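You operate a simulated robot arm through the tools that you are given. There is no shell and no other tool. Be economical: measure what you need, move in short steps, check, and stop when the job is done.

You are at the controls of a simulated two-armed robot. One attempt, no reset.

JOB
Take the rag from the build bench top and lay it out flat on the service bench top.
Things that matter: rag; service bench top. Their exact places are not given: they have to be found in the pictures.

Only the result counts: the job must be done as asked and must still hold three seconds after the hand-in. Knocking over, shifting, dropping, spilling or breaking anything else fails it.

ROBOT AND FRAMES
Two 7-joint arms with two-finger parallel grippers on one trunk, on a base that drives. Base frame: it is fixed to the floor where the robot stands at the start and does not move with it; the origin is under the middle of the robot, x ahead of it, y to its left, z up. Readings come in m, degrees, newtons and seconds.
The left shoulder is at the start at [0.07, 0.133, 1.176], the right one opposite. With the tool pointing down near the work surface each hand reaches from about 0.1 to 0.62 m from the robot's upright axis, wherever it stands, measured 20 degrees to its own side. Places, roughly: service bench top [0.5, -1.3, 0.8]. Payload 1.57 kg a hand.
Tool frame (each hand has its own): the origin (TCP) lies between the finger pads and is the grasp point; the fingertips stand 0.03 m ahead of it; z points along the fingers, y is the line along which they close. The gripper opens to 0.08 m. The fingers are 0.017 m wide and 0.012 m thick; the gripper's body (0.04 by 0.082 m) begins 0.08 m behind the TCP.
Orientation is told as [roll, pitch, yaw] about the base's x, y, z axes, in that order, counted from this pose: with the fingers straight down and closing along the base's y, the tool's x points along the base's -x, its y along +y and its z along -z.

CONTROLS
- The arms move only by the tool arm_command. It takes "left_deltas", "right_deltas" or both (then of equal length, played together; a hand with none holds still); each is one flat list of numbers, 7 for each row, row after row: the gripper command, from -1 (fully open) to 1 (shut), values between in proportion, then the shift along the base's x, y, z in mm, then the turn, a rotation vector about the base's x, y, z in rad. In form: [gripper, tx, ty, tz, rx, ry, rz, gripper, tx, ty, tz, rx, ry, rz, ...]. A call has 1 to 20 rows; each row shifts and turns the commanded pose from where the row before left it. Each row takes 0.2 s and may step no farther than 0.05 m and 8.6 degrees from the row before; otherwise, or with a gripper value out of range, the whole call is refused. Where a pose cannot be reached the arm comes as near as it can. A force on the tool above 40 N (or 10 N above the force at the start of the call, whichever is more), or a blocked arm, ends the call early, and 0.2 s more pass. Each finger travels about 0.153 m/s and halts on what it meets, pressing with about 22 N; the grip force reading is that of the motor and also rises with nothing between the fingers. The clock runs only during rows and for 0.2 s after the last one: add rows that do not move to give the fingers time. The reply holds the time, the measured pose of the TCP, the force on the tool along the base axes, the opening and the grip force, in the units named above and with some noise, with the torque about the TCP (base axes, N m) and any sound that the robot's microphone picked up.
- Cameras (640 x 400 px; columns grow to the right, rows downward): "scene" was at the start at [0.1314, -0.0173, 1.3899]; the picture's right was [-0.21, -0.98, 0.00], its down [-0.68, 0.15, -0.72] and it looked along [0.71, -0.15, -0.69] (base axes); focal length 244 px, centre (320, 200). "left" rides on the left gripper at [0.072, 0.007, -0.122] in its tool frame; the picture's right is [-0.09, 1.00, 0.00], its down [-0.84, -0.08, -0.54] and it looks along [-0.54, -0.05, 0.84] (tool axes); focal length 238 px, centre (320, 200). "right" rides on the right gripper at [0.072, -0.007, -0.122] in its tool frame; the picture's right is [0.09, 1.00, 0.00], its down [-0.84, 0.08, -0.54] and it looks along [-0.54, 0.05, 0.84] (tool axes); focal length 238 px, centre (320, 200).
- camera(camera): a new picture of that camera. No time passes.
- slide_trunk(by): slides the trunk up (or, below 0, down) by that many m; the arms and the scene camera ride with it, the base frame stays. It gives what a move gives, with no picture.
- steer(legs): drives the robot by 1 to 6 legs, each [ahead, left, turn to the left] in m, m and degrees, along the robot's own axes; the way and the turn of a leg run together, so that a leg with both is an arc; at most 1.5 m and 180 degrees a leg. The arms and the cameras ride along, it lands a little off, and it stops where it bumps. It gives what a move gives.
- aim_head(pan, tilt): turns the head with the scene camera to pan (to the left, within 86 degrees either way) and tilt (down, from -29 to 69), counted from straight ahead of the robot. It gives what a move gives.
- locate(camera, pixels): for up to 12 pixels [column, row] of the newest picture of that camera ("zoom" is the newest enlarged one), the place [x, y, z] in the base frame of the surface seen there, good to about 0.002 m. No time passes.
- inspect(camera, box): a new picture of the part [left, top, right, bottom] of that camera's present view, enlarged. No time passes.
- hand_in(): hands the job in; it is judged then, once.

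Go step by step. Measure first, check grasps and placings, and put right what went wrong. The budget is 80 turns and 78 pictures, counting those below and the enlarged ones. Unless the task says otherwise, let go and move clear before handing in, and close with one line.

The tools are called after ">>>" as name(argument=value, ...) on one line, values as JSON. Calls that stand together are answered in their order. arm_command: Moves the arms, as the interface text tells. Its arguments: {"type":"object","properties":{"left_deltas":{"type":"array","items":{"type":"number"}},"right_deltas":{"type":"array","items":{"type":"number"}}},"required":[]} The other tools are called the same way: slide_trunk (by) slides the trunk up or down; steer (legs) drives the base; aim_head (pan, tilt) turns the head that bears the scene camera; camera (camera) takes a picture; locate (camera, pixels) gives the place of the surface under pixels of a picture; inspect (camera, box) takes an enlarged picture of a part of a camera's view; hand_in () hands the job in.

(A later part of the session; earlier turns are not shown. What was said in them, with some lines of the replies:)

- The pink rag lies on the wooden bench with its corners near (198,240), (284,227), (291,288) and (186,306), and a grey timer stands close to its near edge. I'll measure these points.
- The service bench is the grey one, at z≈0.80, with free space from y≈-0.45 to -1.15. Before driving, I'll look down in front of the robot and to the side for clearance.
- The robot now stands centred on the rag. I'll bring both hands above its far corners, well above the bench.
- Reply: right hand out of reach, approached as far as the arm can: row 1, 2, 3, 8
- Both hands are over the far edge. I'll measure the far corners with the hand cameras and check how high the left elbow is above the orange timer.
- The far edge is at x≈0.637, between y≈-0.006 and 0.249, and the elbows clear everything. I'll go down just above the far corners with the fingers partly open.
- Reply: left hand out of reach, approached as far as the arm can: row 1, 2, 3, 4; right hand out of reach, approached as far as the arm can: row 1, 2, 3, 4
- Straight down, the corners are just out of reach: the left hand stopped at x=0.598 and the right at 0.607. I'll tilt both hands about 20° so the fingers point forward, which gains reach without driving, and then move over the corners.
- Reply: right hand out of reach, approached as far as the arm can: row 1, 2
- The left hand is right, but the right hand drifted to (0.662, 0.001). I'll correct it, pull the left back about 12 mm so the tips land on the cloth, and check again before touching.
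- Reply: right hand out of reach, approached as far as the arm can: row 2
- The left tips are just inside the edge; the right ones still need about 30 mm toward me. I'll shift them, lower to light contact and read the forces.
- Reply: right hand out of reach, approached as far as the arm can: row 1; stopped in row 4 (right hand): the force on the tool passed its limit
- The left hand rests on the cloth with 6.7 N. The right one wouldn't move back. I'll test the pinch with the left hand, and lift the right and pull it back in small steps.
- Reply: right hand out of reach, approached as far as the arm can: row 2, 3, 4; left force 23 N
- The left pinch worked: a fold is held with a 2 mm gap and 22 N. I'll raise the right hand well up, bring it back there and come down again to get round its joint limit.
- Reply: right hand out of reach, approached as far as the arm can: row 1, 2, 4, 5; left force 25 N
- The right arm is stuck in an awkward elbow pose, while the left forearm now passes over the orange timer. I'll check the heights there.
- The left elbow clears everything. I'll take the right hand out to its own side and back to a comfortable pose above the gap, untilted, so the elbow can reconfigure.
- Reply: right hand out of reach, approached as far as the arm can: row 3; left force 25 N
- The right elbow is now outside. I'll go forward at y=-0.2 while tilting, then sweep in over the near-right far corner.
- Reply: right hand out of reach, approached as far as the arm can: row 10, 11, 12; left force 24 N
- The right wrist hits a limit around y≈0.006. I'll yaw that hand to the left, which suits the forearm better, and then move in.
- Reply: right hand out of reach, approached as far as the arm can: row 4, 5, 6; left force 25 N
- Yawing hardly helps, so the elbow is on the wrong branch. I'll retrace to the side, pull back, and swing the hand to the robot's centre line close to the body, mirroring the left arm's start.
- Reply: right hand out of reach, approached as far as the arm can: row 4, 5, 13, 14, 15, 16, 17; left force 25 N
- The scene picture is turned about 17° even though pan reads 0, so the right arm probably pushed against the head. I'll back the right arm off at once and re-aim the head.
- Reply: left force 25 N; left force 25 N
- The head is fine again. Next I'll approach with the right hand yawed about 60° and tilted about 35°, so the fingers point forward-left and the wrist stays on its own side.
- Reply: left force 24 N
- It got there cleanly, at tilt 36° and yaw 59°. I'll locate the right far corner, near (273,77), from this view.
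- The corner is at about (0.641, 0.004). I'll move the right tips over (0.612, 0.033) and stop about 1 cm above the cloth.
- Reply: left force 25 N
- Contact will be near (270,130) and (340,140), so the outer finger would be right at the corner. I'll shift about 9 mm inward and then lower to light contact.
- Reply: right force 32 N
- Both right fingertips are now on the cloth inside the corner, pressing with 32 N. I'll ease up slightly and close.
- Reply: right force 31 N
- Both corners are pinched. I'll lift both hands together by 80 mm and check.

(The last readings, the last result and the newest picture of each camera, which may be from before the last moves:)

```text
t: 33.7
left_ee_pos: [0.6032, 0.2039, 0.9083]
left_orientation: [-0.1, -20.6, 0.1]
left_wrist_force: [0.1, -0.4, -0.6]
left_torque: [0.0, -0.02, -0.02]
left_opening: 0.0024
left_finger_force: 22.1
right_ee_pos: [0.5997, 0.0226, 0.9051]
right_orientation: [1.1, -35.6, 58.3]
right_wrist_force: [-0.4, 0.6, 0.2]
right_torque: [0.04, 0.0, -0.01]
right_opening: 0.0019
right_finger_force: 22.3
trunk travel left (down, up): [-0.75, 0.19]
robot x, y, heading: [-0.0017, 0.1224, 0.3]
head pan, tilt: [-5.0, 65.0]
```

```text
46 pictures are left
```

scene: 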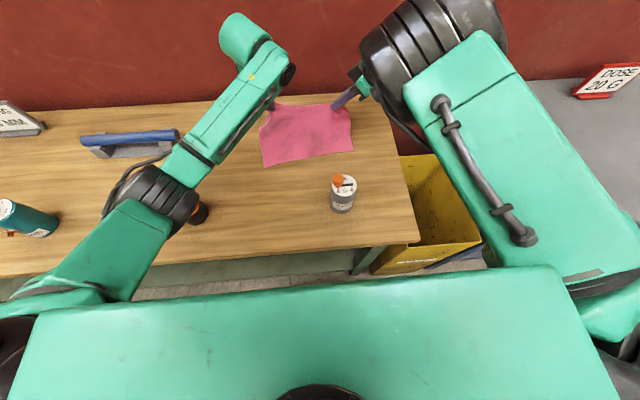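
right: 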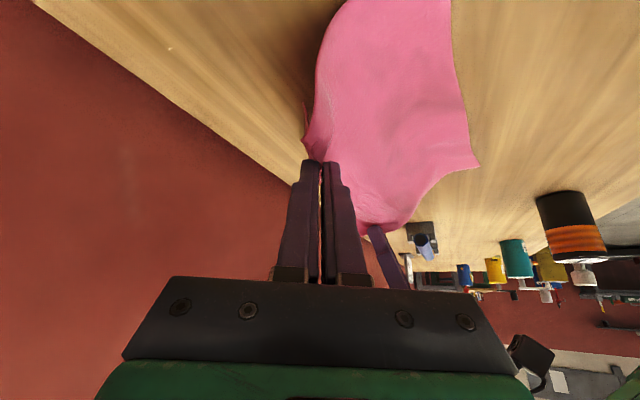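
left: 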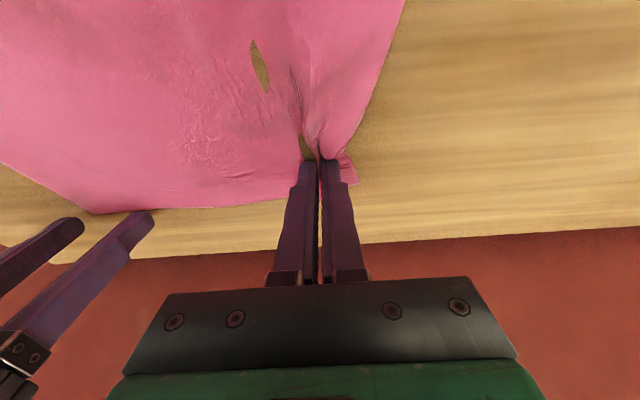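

Both corners hold. I'll raise the trunk 0.17 m so the arm posture stays the same and the hem clears the bench and everything on it.

>>> slide_trunk(by=0.17)

>>> camera(camera="scene")

>>> camera(camera="right")

```text
t: 35.6
left_ee_pos: [0.6037, 0.2052, 1.0782]
left_orientation: [-0.2, -20.6, 0.1]
left_wrist_force: [0.2, -1.0, -0.5]
left_torque: [-0.03, 0.03, 0.02]
left_opening: 0.0021
left_finger_force: 21.8
right_ee_pos: [0.5993, 0.0219, 1.0757]
right_orientation: [1.1, -35.7, 58.4]
right_wrist_force: [-0.6, 0.4, -0.4]
right_torque: [0.0, 0.04, -0.02]
right_opening: 0.0019
right_finger_force: 21.8
trunk travel left (down, up): [-0.92, 0.02]
robot x, y, heading: [0.0008, 0.1238, 0.2]
head pan, tilt: [-5.0, 65.0]
```

```text
45 pictures are left
```

scene: 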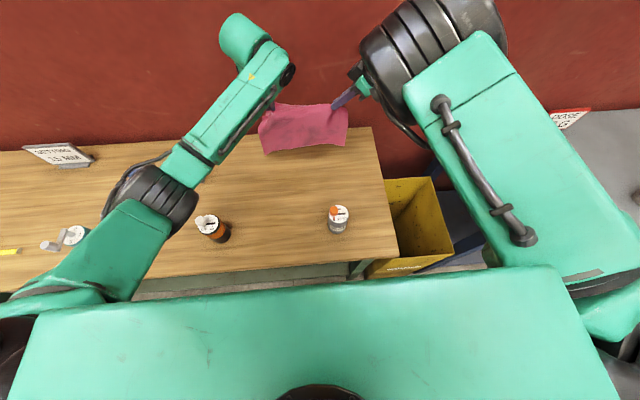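

```text
44 pictures are left
```

right: 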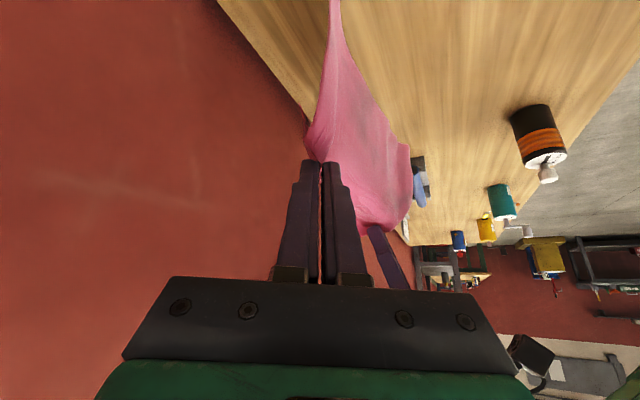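

The rag hangs freely like a curtain. I'll drive 0.73 m to the right so it comes over the empty part of the service bench.

>>> steer(legs=[[0, -0.73, 0]])

>>> camera(camera="scene")

>>> camera(camera="right")

```text
t: 39.6
left_ee_pos: [0.6072, -0.5197, 1.0791]
left_orientation: [-0.3, -20.5, 0.7]
left_wrist_force: [-0.1, -0.8, -0.5]
left_torque: [-0.04, 0.0, 0.03]
left_opening: 0.0022
left_finger_force: 22.0
right_ee_pos: [0.6049, -0.7007, 1.0764]
right_orientation: [1.0, -35.6, 59.1]
right_wrist_force: [0.7, 1.2, -0.5]
right_torque: [0.02, 0.03, 0.01]
right_opening: 0.002
right_finger_force: 22.0
trunk travel left (down, up): [-0.92, 0.02]
robot x, y, heading: [0.0024, -0.6084, 0.7]
head pan, tilt: [-5.0, 65.0]
```

```text
43 pictures are left
```

scene: 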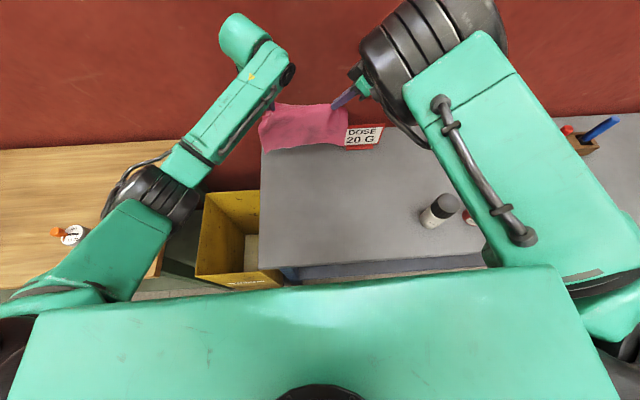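

```text
42 pictures are left
```

right: 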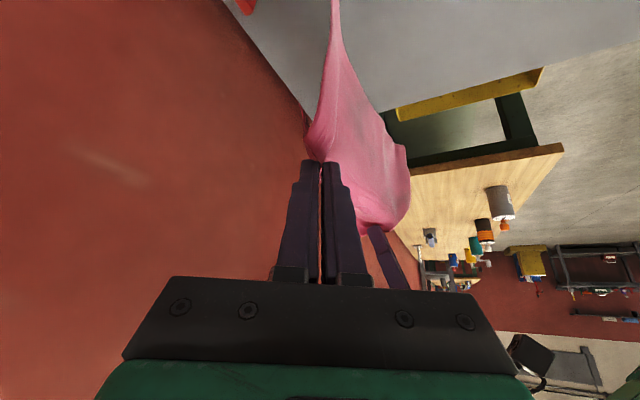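

>>> locate(camera="scene", pixels=[[349, 145], [380, 140], [305, 147], [270, 150], [345, 140], [300, 110], [262, 165], [440, 208], [430, 225], [262, 262], [290, 125]])

>>> camera(camera="left")

```text
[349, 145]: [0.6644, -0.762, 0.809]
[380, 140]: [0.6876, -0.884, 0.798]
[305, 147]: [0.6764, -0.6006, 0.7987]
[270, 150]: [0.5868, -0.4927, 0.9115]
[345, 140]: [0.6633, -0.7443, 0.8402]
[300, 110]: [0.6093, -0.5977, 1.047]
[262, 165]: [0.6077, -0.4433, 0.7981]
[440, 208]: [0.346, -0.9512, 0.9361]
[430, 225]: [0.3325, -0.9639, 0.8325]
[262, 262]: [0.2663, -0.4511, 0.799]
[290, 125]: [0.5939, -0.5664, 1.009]
```

```text
41 pictures are left
```

left: 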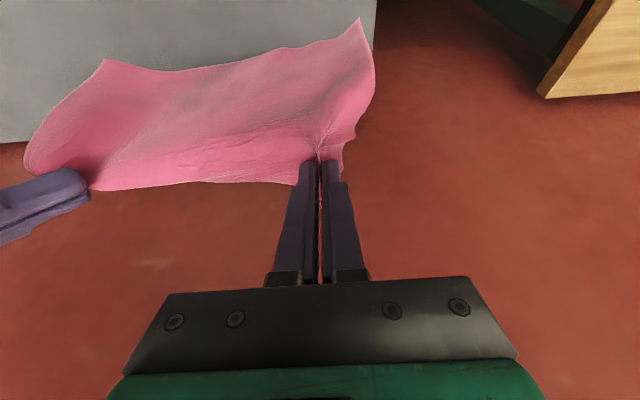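

The hem hangs at z≈0.91 below x≈0.6, the sign is at x≥0.66, y≤-0.74, and the bottle is at y≈-0.95. To lay the rag from its hem without awkward arm poses, I'll back the base up 0.2 m, lower with the trunk until the hem touches, then alternate driving ahead and lowering.

>>> steer(legs=[[-0.2, -0.025, -0.7]])

>>> slide_trunk(by=-0.1)

>>> camera(camera="scene")

>>> camera(camera="left")

```text
t: 41.1
left_ee_pos: [0.4161, -0.552, 1.0763]
left_orientation: [-0.1, -20.4, 0.1]
left_wrist_force: [1.3, -0.4, 0.1]
left_torque: [-0.02, 0.06, -0.01]
left_opening: 0.0021
left_finger_force: 21.7
right_ee_pos: [0.4119, -0.7345, 1.0729]
right_orientation: [1.2, -35.7, 58.2]
right_wrist_force: [0.8, 1.0, 0.4]
right_torque: [0.0, 0.04, 0.03]
right_opening: 0.0018
right_finger_force: 21.6
trunk travel left (down, up): [-0.92, 0.02]
robot x, y, heading: [-0.1931, -0.6333, 0.2]
head pan, tilt: [-5.0, 65.0]
```

```text
t: 42.5
left_ee_pos: [0.4136, -0.5516, 0.9787]
left_orientation: [-0.2, -20.7, 0.1]
left_wrist_force: [0.1, -0.4, 0.4]
left_torque: [-0.03, 0.02, 0.0]
left_opening: 0.0021
left_finger_force: 22.4
right_ee_pos: [0.4089, -0.7356, 0.9762]
right_orientation: [0.9, -35.7, 58.4]
right_wrist_force: [-0.6, 0.6, -0.1]
right_torque: [0.03, -0.01, 0.03]
right_opening: 0.0019
right_finger_force: 22.0
trunk travel left (down, up): [-0.82, 0.12]
robot x, y, heading: [-0.1902, -0.6339, 0.1]
head pan, tilt: [-5.0, 65.0]
```

```text
40 pictures are left
```

scene: 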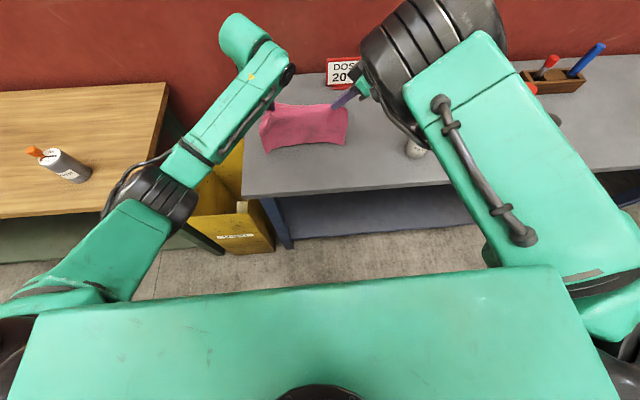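

```text
39 pictures are left
```

left: 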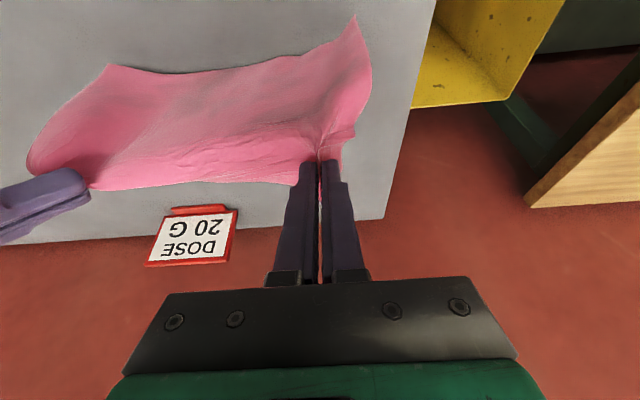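

>>> locate(camera="scene", pixels=[[267, 151], [290, 146], [320, 144], [344, 143], [300, 125], [300, 108], [414, 150]])

>>> locate(camera="left", pixels=[[355, 22], [280, 54], [112, 68], [160, 76], [220, 120]])

```text
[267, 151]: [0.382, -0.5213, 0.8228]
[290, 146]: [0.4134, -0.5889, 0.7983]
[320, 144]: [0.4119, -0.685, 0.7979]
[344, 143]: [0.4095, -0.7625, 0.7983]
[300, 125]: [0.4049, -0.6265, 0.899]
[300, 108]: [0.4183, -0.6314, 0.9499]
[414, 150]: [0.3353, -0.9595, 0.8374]
```

```text
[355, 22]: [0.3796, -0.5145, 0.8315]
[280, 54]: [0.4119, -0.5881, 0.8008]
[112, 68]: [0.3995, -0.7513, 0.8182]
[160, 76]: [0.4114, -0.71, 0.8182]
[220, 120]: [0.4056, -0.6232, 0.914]
```

The hem is about 2 cm above the bench. I'll start laying it: lower, drive ahead, lower, drive ahead.

>>> slide_trunk(by=-0.035)

>>> steer(legs=[[0.04, 0, 0]])

>>> slide_trunk(by=-0.035)

>>> steer(legs=[[0.04, 0, 0]])

>>> camera(camera="scene")

>>> camera(camera="left")

```text
t: 43.3
left_ee_pos: [0.4132, -0.5529, 0.9424]
left_orientation: [-0.1, -20.6, 0.0]
left_wrist_force: [1.1, -0.7, 0.1]
left_torque: [-0.05, 0.02, 0.0]
left_opening: 0.0023
left_finger_force: 22.2
right_ee_pos: [0.4091, -0.7343, 0.9412]
right_orientation: [1.0, -35.8, 58.3]
right_wrist_force: [-0.2, 0.5, -0.6]
right_torque: [0.03, -0.02, 0.0]
right_opening: 0.0021
right_finger_force: 21.7
trunk travel left (down, up): [-0.785, 0.155]
robot x, y, heading: [-0.1909, -0.6333, 0.2]
head pan, tilt: [-5.0, 65.0]
```

```text
t: 44.1
left_ee_pos: [0.4482, -0.5539, 0.9465]
left_orientation: [-0.1, -20.9, 0.0]
left_wrist_force: [0.0, -1.5, 0.4]
left_torque: [-0.03, -0.04, 0.06]
left_opening: 0.0023
left_finger_force: 22.0
right_ee_pos: [0.445, -0.7367, 0.9428]
right_orientation: [0.6, -35.9, 58.4]
right_wrist_force: [-0.4, 1.8, 0.1]
right_torque: [0.01, -0.05, -0.02]
right_opening: 0.002
right_finger_force: 22.2
trunk travel left (down, up): [-0.785, 0.155]
robot x, y, heading: [-0.1501, -0.637, -0.5]
head pan, tilt: [-5.0, 65.0]
```

```text
t: 44.9
left_ee_pos: [0.4543, -0.5542, 0.9088]
left_orientation: [-0.1, -20.6, 0.0]
left_wrist_force: [0.0, -0.9, 0.2]
left_torque: [0.01, 0.0, 0.01]
left_opening: 0.0021
left_finger_force: 22.1
right_ee_pos: [0.4489, -0.7367, 0.906]
right_orientation: [1.2, -35.6, 58.1]
right_wrist_force: [-0.6, 0.7, -1.1]
right_torque: [0.02, -0.02, -0.03]
right_opening: 0.0019
right_finger_force: 21.9
trunk travel left (down, up): [-0.75, 0.19]
robot x, y, heading: [-0.1511, -0.6349, -0.3]
head pan, tilt: [-5.0, 65.0]
```

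```text
t: 45.8
left_ee_pos: [0.4886, -0.5536, 0.9111]
left_orientation: [-0.2, -21.0, 0.1]
left_wrist_force: [0.2, -0.7, 0.1]
left_torque: [-0.07, -0.01, 0.01]
left_opening: 0.0022
left_finger_force: 21.8
right_ee_pos: [0.4833, -0.7374, 0.9086]
right_orientation: [0.9, -35.8, 58.4]
right_wrist_force: [0.4, 0.8, -0.1]
right_torque: [0.01, 0.01, 0.01]
right_opening: 0.0019
right_finger_force: 22.2
trunk travel left (down, up): [-0.75, 0.19]
robot x, y, heading: [-0.1115, -0.6397, 0.1]
head pan, tilt: [-5.0, 65.0]
```

```text
38 pictures are left
```

scene: 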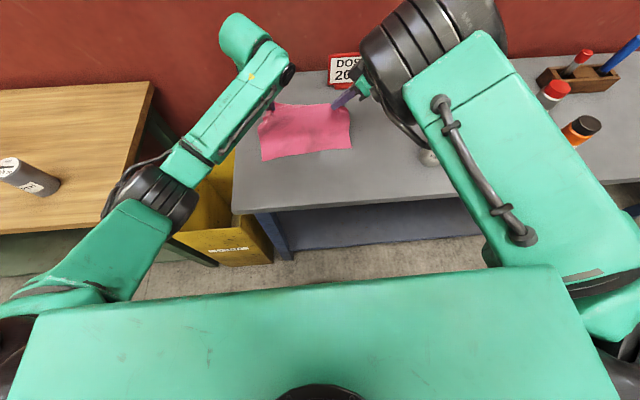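

```text
37 pictures are left
```

left: 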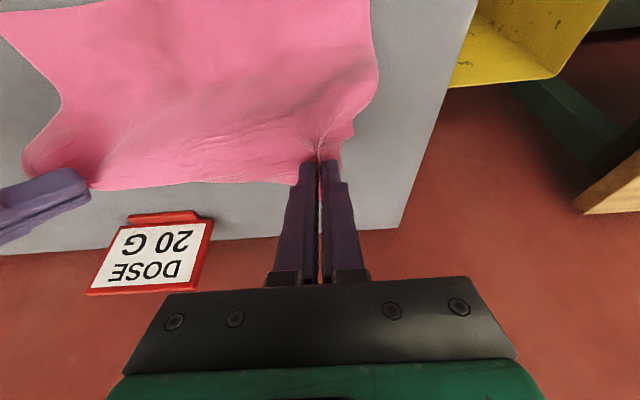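

The rag is laying out nicely behind the hands. I'll continue with two more lower-and-advance steps.

>>> slide_trunk(by=-0.03)

>>> steer(legs=[[0.03, 0, 0]])

>>> slide_trunk(by=-0.025)

>>> camera(camera="scene")

>>> camera(camera="left")

>>> camera(camera="right")

```text
t: 46.6
left_ee_pos: [0.4939, -0.5534, 0.8771]
left_orientation: [0.0, -20.6, 0.0]
left_wrist_force: [0.8, 0.2, 0.0]
left_torque: [-0.01, 0.01, -0.02]
left_opening: 0.0022
left_finger_force: 21.8
right_ee_pos: [0.4884, -0.7375, 0.8759]
right_orientation: [1.1, -35.7, 58.2]
right_wrist_force: [-0.2, 1.2, -0.4]
right_torque: [0.03, -0.02, 0.0]
right_opening: 0.0016
right_finger_force: 22.0
trunk travel left (down, up): [-0.72, 0.22]
robot x, y, heading: [-0.1113, -0.6365, 0.0]
head pan, tilt: [-5.0, 65.0]
```

```text
t: 47.4
left_ee_pos: [0.5177, -0.5545, 0.8804]
left_orientation: [-0.1, -20.8, -0.1]
left_wrist_force: [-1.2, -1.7, -0.5]
left_torque: [-0.02, -0.03, 0.0]
left_opening: 0.0021
left_finger_force: 21.9
right_ee_pos: [0.5153, -0.7373, 0.8783]
right_orientation: [0.8, -35.8, 58.3]
right_wrist_force: [-0.3, 0.2, -0.2]
right_torque: [0.0, -0.04, 0.02]
right_opening: 0.0019
right_finger_force: 22.0
trunk travel left (down, up): [-0.72, 0.22]
robot x, y, heading: [-0.0835, -0.6349, -0.1]
head pan, tilt: [-5.0, 65.0]
```

```text
t: 48.1
left_ee_pos: [0.5223, -0.5544, 0.852]
left_orientation: [-0.1, -20.6, -0.1]
left_wrist_force: [-0.1, -0.9, -0.2]
left_torque: [-0.01, -0.01, -0.01]
left_opening: 0.0022
left_finger_force: 21.7
right_ee_pos: [0.5178, -0.7368, 0.8496]
right_orientation: [1.2, -35.6, 58.2]
right_wrist_force: [0.1, 0.4, 0.3]
right_torque: [0.01, 0.01, -0.01]
right_opening: 0.0018
right_finger_force: 21.9
trunk travel left (down, up): [-0.695, 0.245]
robot x, y, heading: [-0.0833, -0.6392, -0.5]
head pan, tilt: [-5.0, 65.0]
```

```text
36 pictures are left
```

scene: 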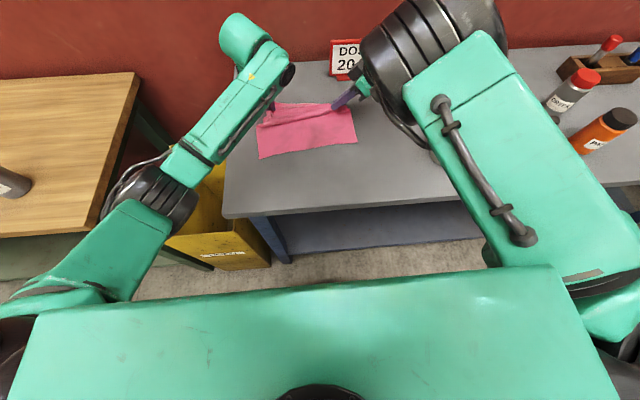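

```text
35 pictures are left
```

left: 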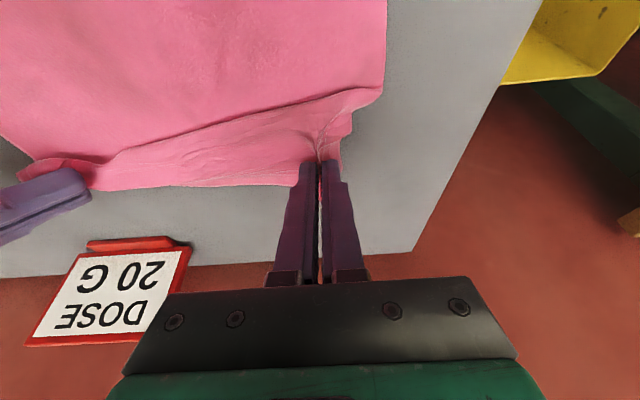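

```text
34 pictures are left
```

right: 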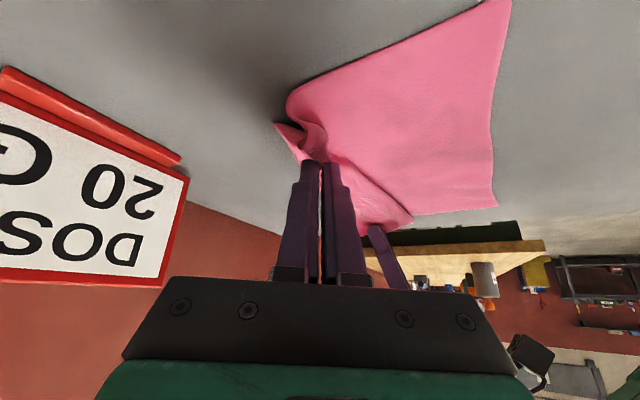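

There's slack, seen as a bulge along the held edge, so I'll pull ahead 35 mm to take it up, lower a little more and look.

>>> steer(legs=[[0.035, 0, 0]])

>>> slide_trunk(by=-0.012)

>>> camera(camera="left")

>>> camera(camera="right")

>>> camera(camera="scene")

>>> locate(camera="scene", pixels=[[262, 156], [355, 141], [310, 148], [270, 110], [300, 112], [300, 130], [330, 125]])

```text
t: 49.0
left_ee_pos: [0.5532, -0.5546, 0.8553]
left_orientation: [-0.2, -20.8, 0.0]
left_wrist_force: [0.0, -0.3, -0.4]
left_torque: [0.0, 0.01, 0.02]
left_opening: 0.0021
left_finger_force: 21.6
right_ee_pos: [0.5484, -0.7375, 0.8534]
right_orientation: [0.9, -35.8, 58.3]
right_wrist_force: [0.1, 0.9, 0.4]
right_torque: [0.02, -0.02, -0.02]
right_opening: 0.002
right_finger_force: 22.2
trunk travel left (down, up): [-0.695, 0.245]
robot x, y, heading: [-0.0478, -0.6354, -0.1]
head pan, tilt: [-5.0, 65.0]
```

```text
t: 49.6
left_ee_pos: [0.5556, -0.5542, 0.8418]
left_orientation: [0.0, -20.5, -0.1]
left_wrist_force: [0.5, -0.8, 0.6]
left_torque: [0.0, -0.02, -0.03]
left_opening: 0.0022
left_finger_force: 21.8
right_ee_pos: [0.5509, -0.737, 0.838]
right_orientation: [1.0, -35.7, 58.2]
right_wrist_force: [-0.4, 0.4, 0.3]
right_torque: [0.0, -0.01, 0.03]
right_opening: 0.0018
right_finger_force: 22.6
trunk travel left (down, up): [-0.683, 0.257]
robot x, y, heading: [-0.0482, -0.6384, -0.0]
head pan, tilt: [-5.0, 65.0]
```

```text
33 pictures are left
```

left: 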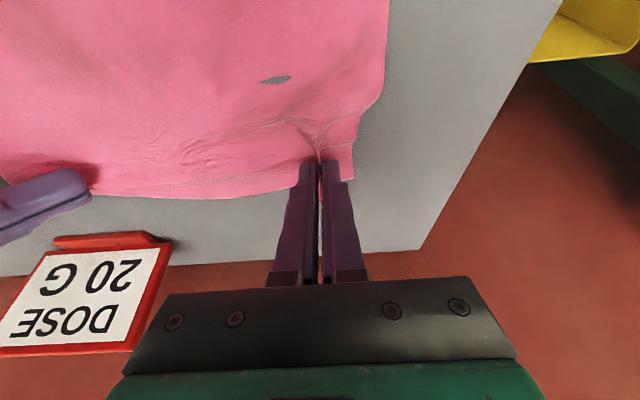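

```text
32 pictures are left
```

right: 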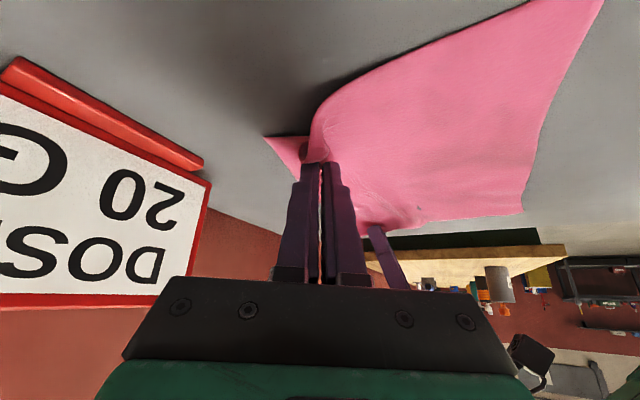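

```text
31 pictures are left
```

scene: 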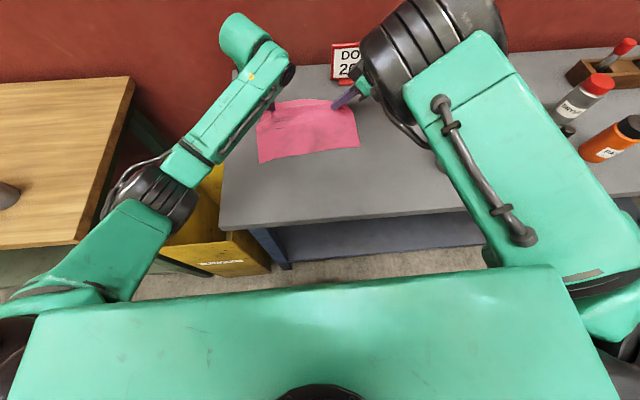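

```text
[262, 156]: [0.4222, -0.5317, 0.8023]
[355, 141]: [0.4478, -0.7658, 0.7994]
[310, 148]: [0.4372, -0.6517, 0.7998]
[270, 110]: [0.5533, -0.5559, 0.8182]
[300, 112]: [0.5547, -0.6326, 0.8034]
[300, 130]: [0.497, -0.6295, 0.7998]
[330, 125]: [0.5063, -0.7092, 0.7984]
```

The rag is laid straight: the hem is at x≈0.43 and the rest is at z≈0.80. I'll lower the tips to light contact and then open slowly, so the fingers spread the pinched folds flat, reversing the pinch.

>>> arm_command(left_deltas=[1, 0, 0, -5, 0, 0, 0, 1, 0, 0, -5, 0, 0, 0, 1, 0, 0, 0, 0, 0, 0], right_deltas=[1, 0, 0, -4, 0, 0, 0, 1, 0, 0, -4, 0, 0, 0, 1, 0, 0, 0, 0, 0, 0])

```text
t: 50.4
left_ee_pos: [0.5546, -0.5543, 0.8325]
left_orientation: [-0.1, -20.8, 0.0]
left_wrist_force: [-0.1, -0.3, 3.9]
left_torque: [0.01, -0.01, 0.0]
left_opening: 0.0023
left_finger_force: 21.9
right_ee_pos: [0.55, -0.7371, 0.8309]
right_orientation: [1.0, -35.7, 58.2]
right_wrist_force: [0.1, 0.1, 1.6]
right_torque: [0.02, -0.02, -0.02]
right_opening: 0.0019
right_finger_force: 22.0
trunk travel left (down, up): [-0.683, 0.257]
robot x, y, heading: [-0.0491, -0.6353, -0.3]
head pan, tilt: [-5.0, 65.0]
```

Both tips are touching lightly (4 N and 2 N). I'll open slowly to about 4–5 cm.

>>> arm_command(left_deltas=[0.8, 0, 0, -0.5, 0, 0, 0, 0.6, 0, 0, 0, 0, 0, 0, 0.4, 0, 0, 0, 0, 0, 0, 0.2, 0, 0, 0, 0, 0, 0, 0, 0, 0, 0, 0, 0, 0, -0.2, 0, 0, 0, 0, 0, 0, -0.2, 0, 0, 0, 0, 0, 0], right_deltas=[0.8, 0, 0, -1, 0, 0, 0, 0.6, 0, 0, 0, 0, 0, 0, 0.4, 0, 0, 0, 0, 0, 0, 0.2, 0, 0, 0, 0, 0, 0, 0, 0, 0, 0, 0, 0, 0, 0, 0, 0, 0, 0, 0, 0, 0, 0, 0, 0, 0, 0, 0])

>>> camera(camera="left")

>>> camera(camera="right")

```text
t: 52.0
left_ee_pos: [0.5537, -0.5545, 0.8326]
left_orientation: [0.0, -20.7, -0.1]
left_wrist_force: [0.8, -2.0, 11.1]
left_torque: [0.09, -0.05, -0.02]
left_opening: 0.0433
left_finger_force: 0.1
right_ee_pos: [0.5491, -0.7393, 0.8316]
right_orientation: [1.0, -35.8, 58.3]
right_wrist_force: [0.5, 0.2, 2.9]
right_torque: [0.01, -0.06, 0.02]
right_opening: 0.0399
right_finger_force: 0.0
trunk travel left (down, up): [-0.683, 0.257]
robot x, y, heading: [-0.0496, -0.6342, 0.1]
head pan, tilt: [-5.0, 65.0]
```

```text
30 pictures are left
```

left: 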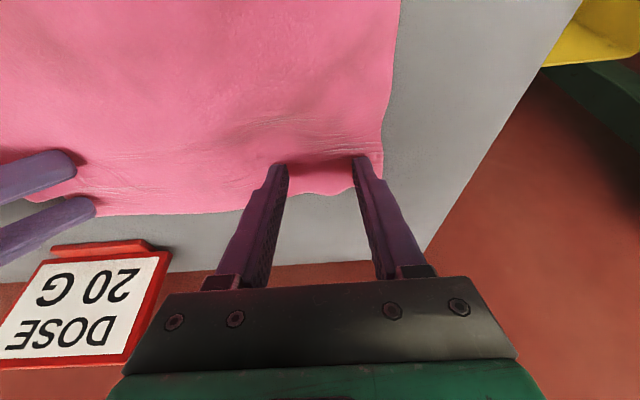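

```text
29 pictures are left
```

right: 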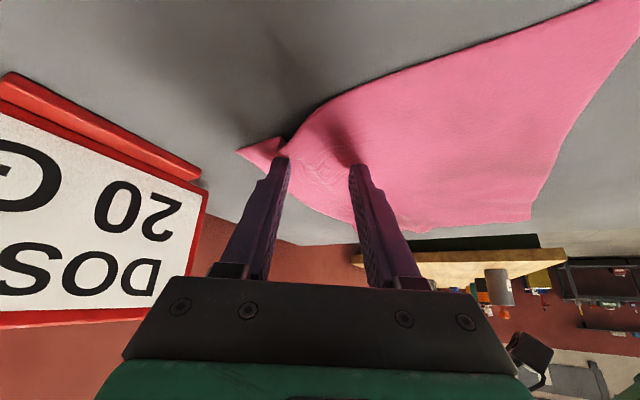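

The folds have opened out. I'll raise the trunk straight up, then back away for a clear look.

>>> slide_trunk(by=0.2)

>>> camera(camera="left")

>>> camera(camera="scene")

```text
t: 54.1
left_ee_pos: [0.5551, -0.5544, 1.0309]
left_orientation: [-0.1, -20.7, -0.1]
left_wrist_force: [0.7, 1.3, 0.2]
left_torque: [0.0, -0.04, 0.0]
left_opening: 0.048
left_finger_force: 0.1
right_ee_pos: [0.5506, -0.7373, 1.0296]
right_orientation: [1.1, -35.7, 58.1]
right_wrist_force: [-0.4, -0.2, -0.4]
right_torque: [0.0, -0.01, -0.02]
right_opening: 0.0402
right_finger_force: 0.0
trunk travel left (down, up): [-0.883, 0.057]
robot x, y, heading: [-0.0429, -0.6355, -0.2]
head pan, tilt: [-5.0, 65.0]
```

```text
28 pictures are left
```

left: 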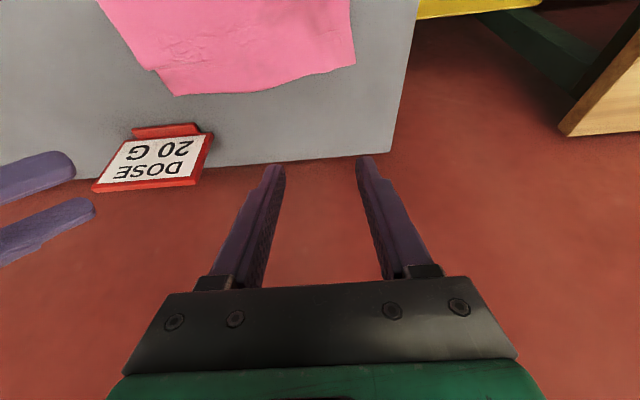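

```text
27 pictures are left
```

scene: 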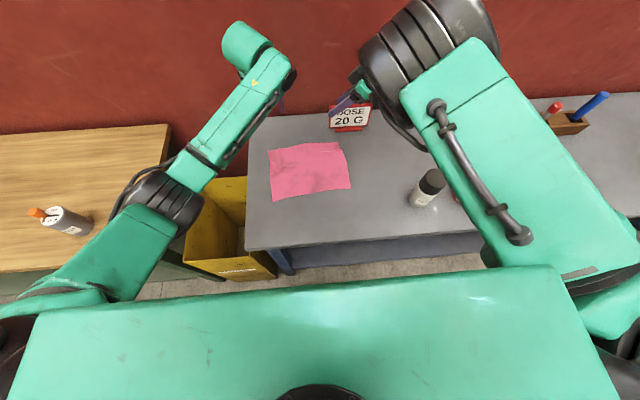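

The rag is released and looks flat. I'll zoom in and check the right far corner near (335,145).

>>> inspect(camera="scene", box=[240, 120, 380, 208])

>>> locate(camera="scene", pixels=[[271, 151], [336, 145], [349, 185], [275, 198], [310, 145], [330, 150], [310, 170], [290, 160], [280, 180], [340, 165]])

>>> inspect(camera="left", box=[80, 0, 380, 150])

```text
4.55 times, centred on (310, 164) of scene
```

zoom: 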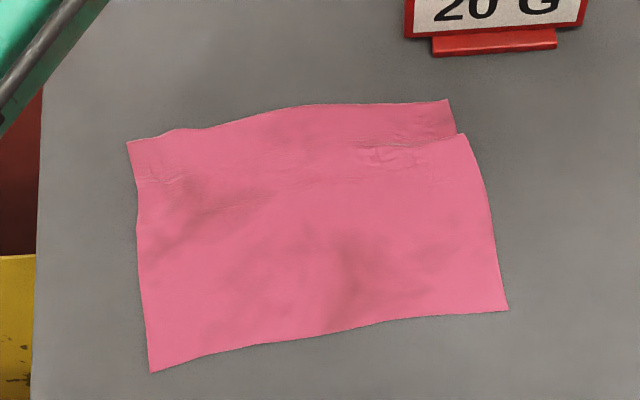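

```text
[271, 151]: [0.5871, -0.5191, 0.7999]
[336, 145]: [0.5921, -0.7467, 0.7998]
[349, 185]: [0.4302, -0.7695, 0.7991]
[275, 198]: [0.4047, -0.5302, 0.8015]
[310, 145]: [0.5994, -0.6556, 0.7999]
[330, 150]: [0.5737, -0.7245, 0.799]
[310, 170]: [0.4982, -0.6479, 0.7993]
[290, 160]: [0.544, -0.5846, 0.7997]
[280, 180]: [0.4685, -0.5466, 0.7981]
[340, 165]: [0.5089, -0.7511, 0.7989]
```

```text
2.13 times, centred on (230, 75) of left
```

zoom: 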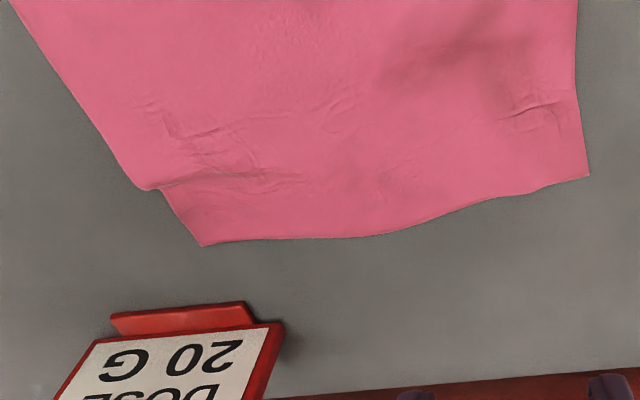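

The rag lies flat (all points at z 0.798–0.8015), but a small crease near the right far corner leaves that edge about 2 cm short. I'll smooth it by pressing the closed right fingertips on the corner flap and dragging it outward. First I'll raise the left hand and position the right.

>>> arm_command(left_deltas=[-0.25, 0, 0, 20, 0, 0, 0, -0.25, 0, 0, 20, 0, 0, 0, -0.25, 0, 0, 20, 0, 0, 0, -0.25, 0, 0, 0, 0, 0, 0], right_deltas=[0.4, 12, -5, 0, 0, 0, 0, 1, 11, -6, 0, 0, 0, 0, 1, 0, 0, 0, 0, 0, 0, 1, 0, 0, 0, 0, 0, 0])

>>> slide_trunk(by=-0.18)

>>> camera(camera="right")

>>> camera(camera="left")

```text
t: 55.1
left_ee_pos: [0.5554, -0.5518, 1.09]
left_orientation: [-0.1, -20.5, 0.0]
left_wrist_force: [0.4, 0.3, -0.4]
left_torque: [-0.02, 0.01, 0.02]
left_opening: 0.0501
left_finger_force: 0.1
right_ee_pos: [0.5716, -0.7479, 1.0292]
right_orientation: [1.0, -35.6, 58.1]
right_wrist_force: [-0.2, -0.1, -0.8]
right_torque: [0.0, 0.01, 0.01]
right_opening: 0.0
right_finger_force: 22.1
trunk travel left (down, up): [-0.883, 0.057]
robot x, y, heading: [-0.0458, -0.6379, -0.4]
head pan, tilt: [-5.0, 65.0]
```

```text
t: 57.1
left_ee_pos: [0.555, -0.5524, 0.9102]
left_orientation: [-0.1, -20.6, -0.1]
left_wrist_force: [-1.0, 0.5, -0.2]
left_torque: [0.0, 0.02, -0.01]
left_opening: 0.05
left_finger_force: 0.1
right_ee_pos: [0.573, -0.7481, 0.8481]
right_orientation: [1.0, -35.7, 58.1]
right_wrist_force: [-0.4, -0.3, -0.6]
right_torque: [0.01, 0.02, -0.02]
right_opening: 0.0
right_finger_force: 21.1
trunk travel left (down, up): [-0.703, 0.237]
robot x, y, heading: [-0.0463, -0.6305, -0.1]
head pan, tilt: [-5.0, 65.0]
```

```text
24 pictures are left
```

right: 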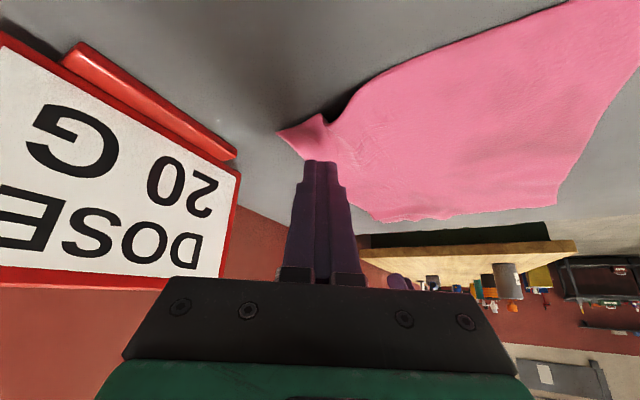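

```text
23 pictures are left
```

left: 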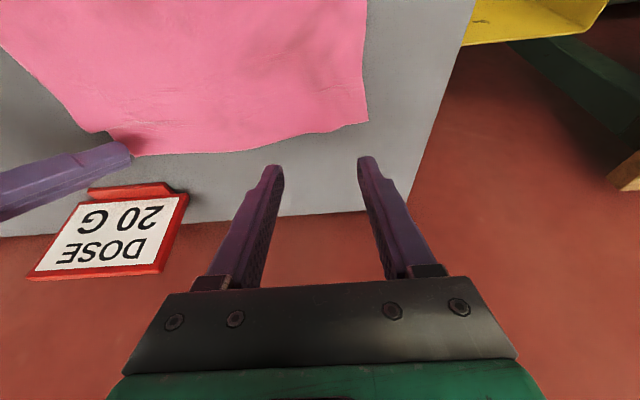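

The closed tips hover over the flap. I'll press lightly, drag about 20 mm away and a little to the right, and lift off.

>>> arm_command(right_deltas=[1, 0, 0, -10, 0, 0, 0, 1, 0, 0, -8, 0, 0, 0, 1, 0, 0, -1, 0, 0, 0, 1, 5, -2, 0, 0, 0, 0, 1, 5, -2, 0, 0, 0, 0, 1, 5, -2, 0, 0, 0, 0, 1, 5, -2, 0, 0, 0, 0, 1, 0, 0, 0, 0, 0, 0])

>>> camera(camera="left")

>>> camera(camera="right")

```text
t: 58.9
left_ee_pos: [0.5537, -0.5514, 0.9105]
left_orientation: [-0.1, -20.7, -0.1]
left_wrist_force: [0.2, 0.1, 0.3]
left_torque: [-0.02, -0.01, -0.01]
left_opening: 0.0499
left_finger_force: 0.0
right_ee_pos: [0.593, -0.7552, 0.8307]
right_orientation: [0.9, -35.7, 58.4]
right_wrist_force: [-0.6, -0.7, 8.3]
right_torque: [0.1, -0.09, 0.0]
right_opening: 0.0003
right_finger_force: 21.0
trunk travel left (down, up): [-0.703, 0.237]
robot x, y, heading: [-0.048, -0.6351, 0.0]
head pan, tilt: [-5.0, 65.0]
```

```text
22 pictures are left
```

left: 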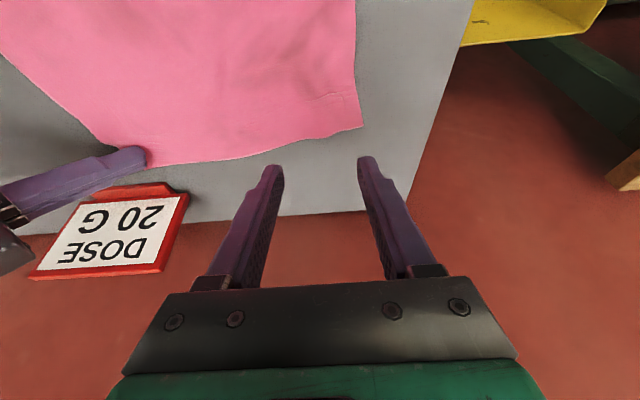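

```text
21 pictures are left
```

right: 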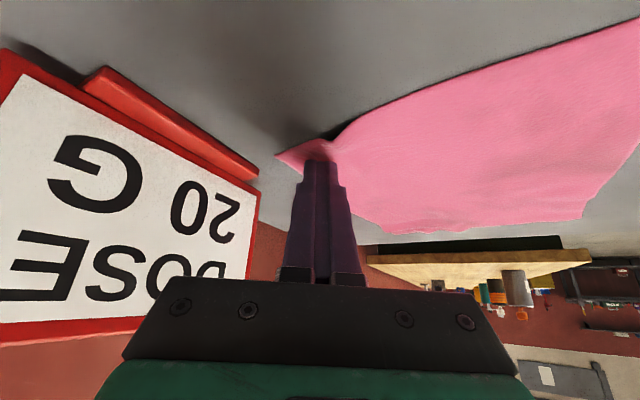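

The drag took and the crease is out. I'll raise everything and check.

>>> slide_trunk(by=0.2)

>>> inspect(camera="scene", box=[240, 110, 400, 210])

>>> locate(camera="zoom", pixels=[[320, 200], [250, 180], [380, 160], [380, 230], [200, 260]])

```text
t: 61.1
left_ee_pos: [0.5559, -0.5524, 1.1098]
left_orientation: [0.0, -20.6, -0.1]
left_wrist_force: [-0.1, 0.1, 0.5]
left_torque: [-0.03, -0.02, 0.02]
left_opening: 0.0498
left_finger_force: 0.0
right_ee_pos: [0.5939, -0.7547, 1.0288]
right_orientation: [1.1, -35.7, 58.2]
right_wrist_force: [0.2, 1.1, 0.9]
right_torque: [0.0, 0.05, 0.04]
right_opening: 0.0
right_finger_force: 21.2
trunk travel left (down, up): [-0.903, 0.037]
robot x, y, heading: [-0.0523, -0.6333, -0.2]
head pan, tilt: [-5.0, 65.0]
```

```text
4.00 times, centred on (320, 160) of scene
```

zoom: 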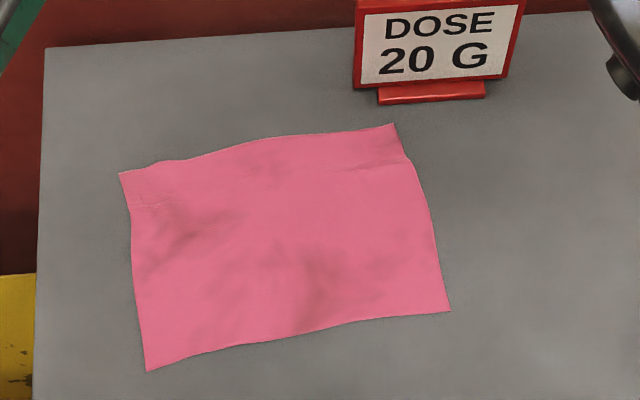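

```text
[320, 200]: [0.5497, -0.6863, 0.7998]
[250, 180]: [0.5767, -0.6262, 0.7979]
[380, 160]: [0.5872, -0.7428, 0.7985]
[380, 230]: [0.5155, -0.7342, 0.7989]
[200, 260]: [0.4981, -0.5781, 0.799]
```

The rag now lies flat on the service bench with the crease gone, all measured points are at z≈0.80, the sign is untouched and both hands are clear. I'm handing in.

>>> hand_in()

```text
The job is handed in.
```

The rag lies flat on the service bench top, both hands have let go and are clear, and nothing else was knocked over or shifted that I could see.
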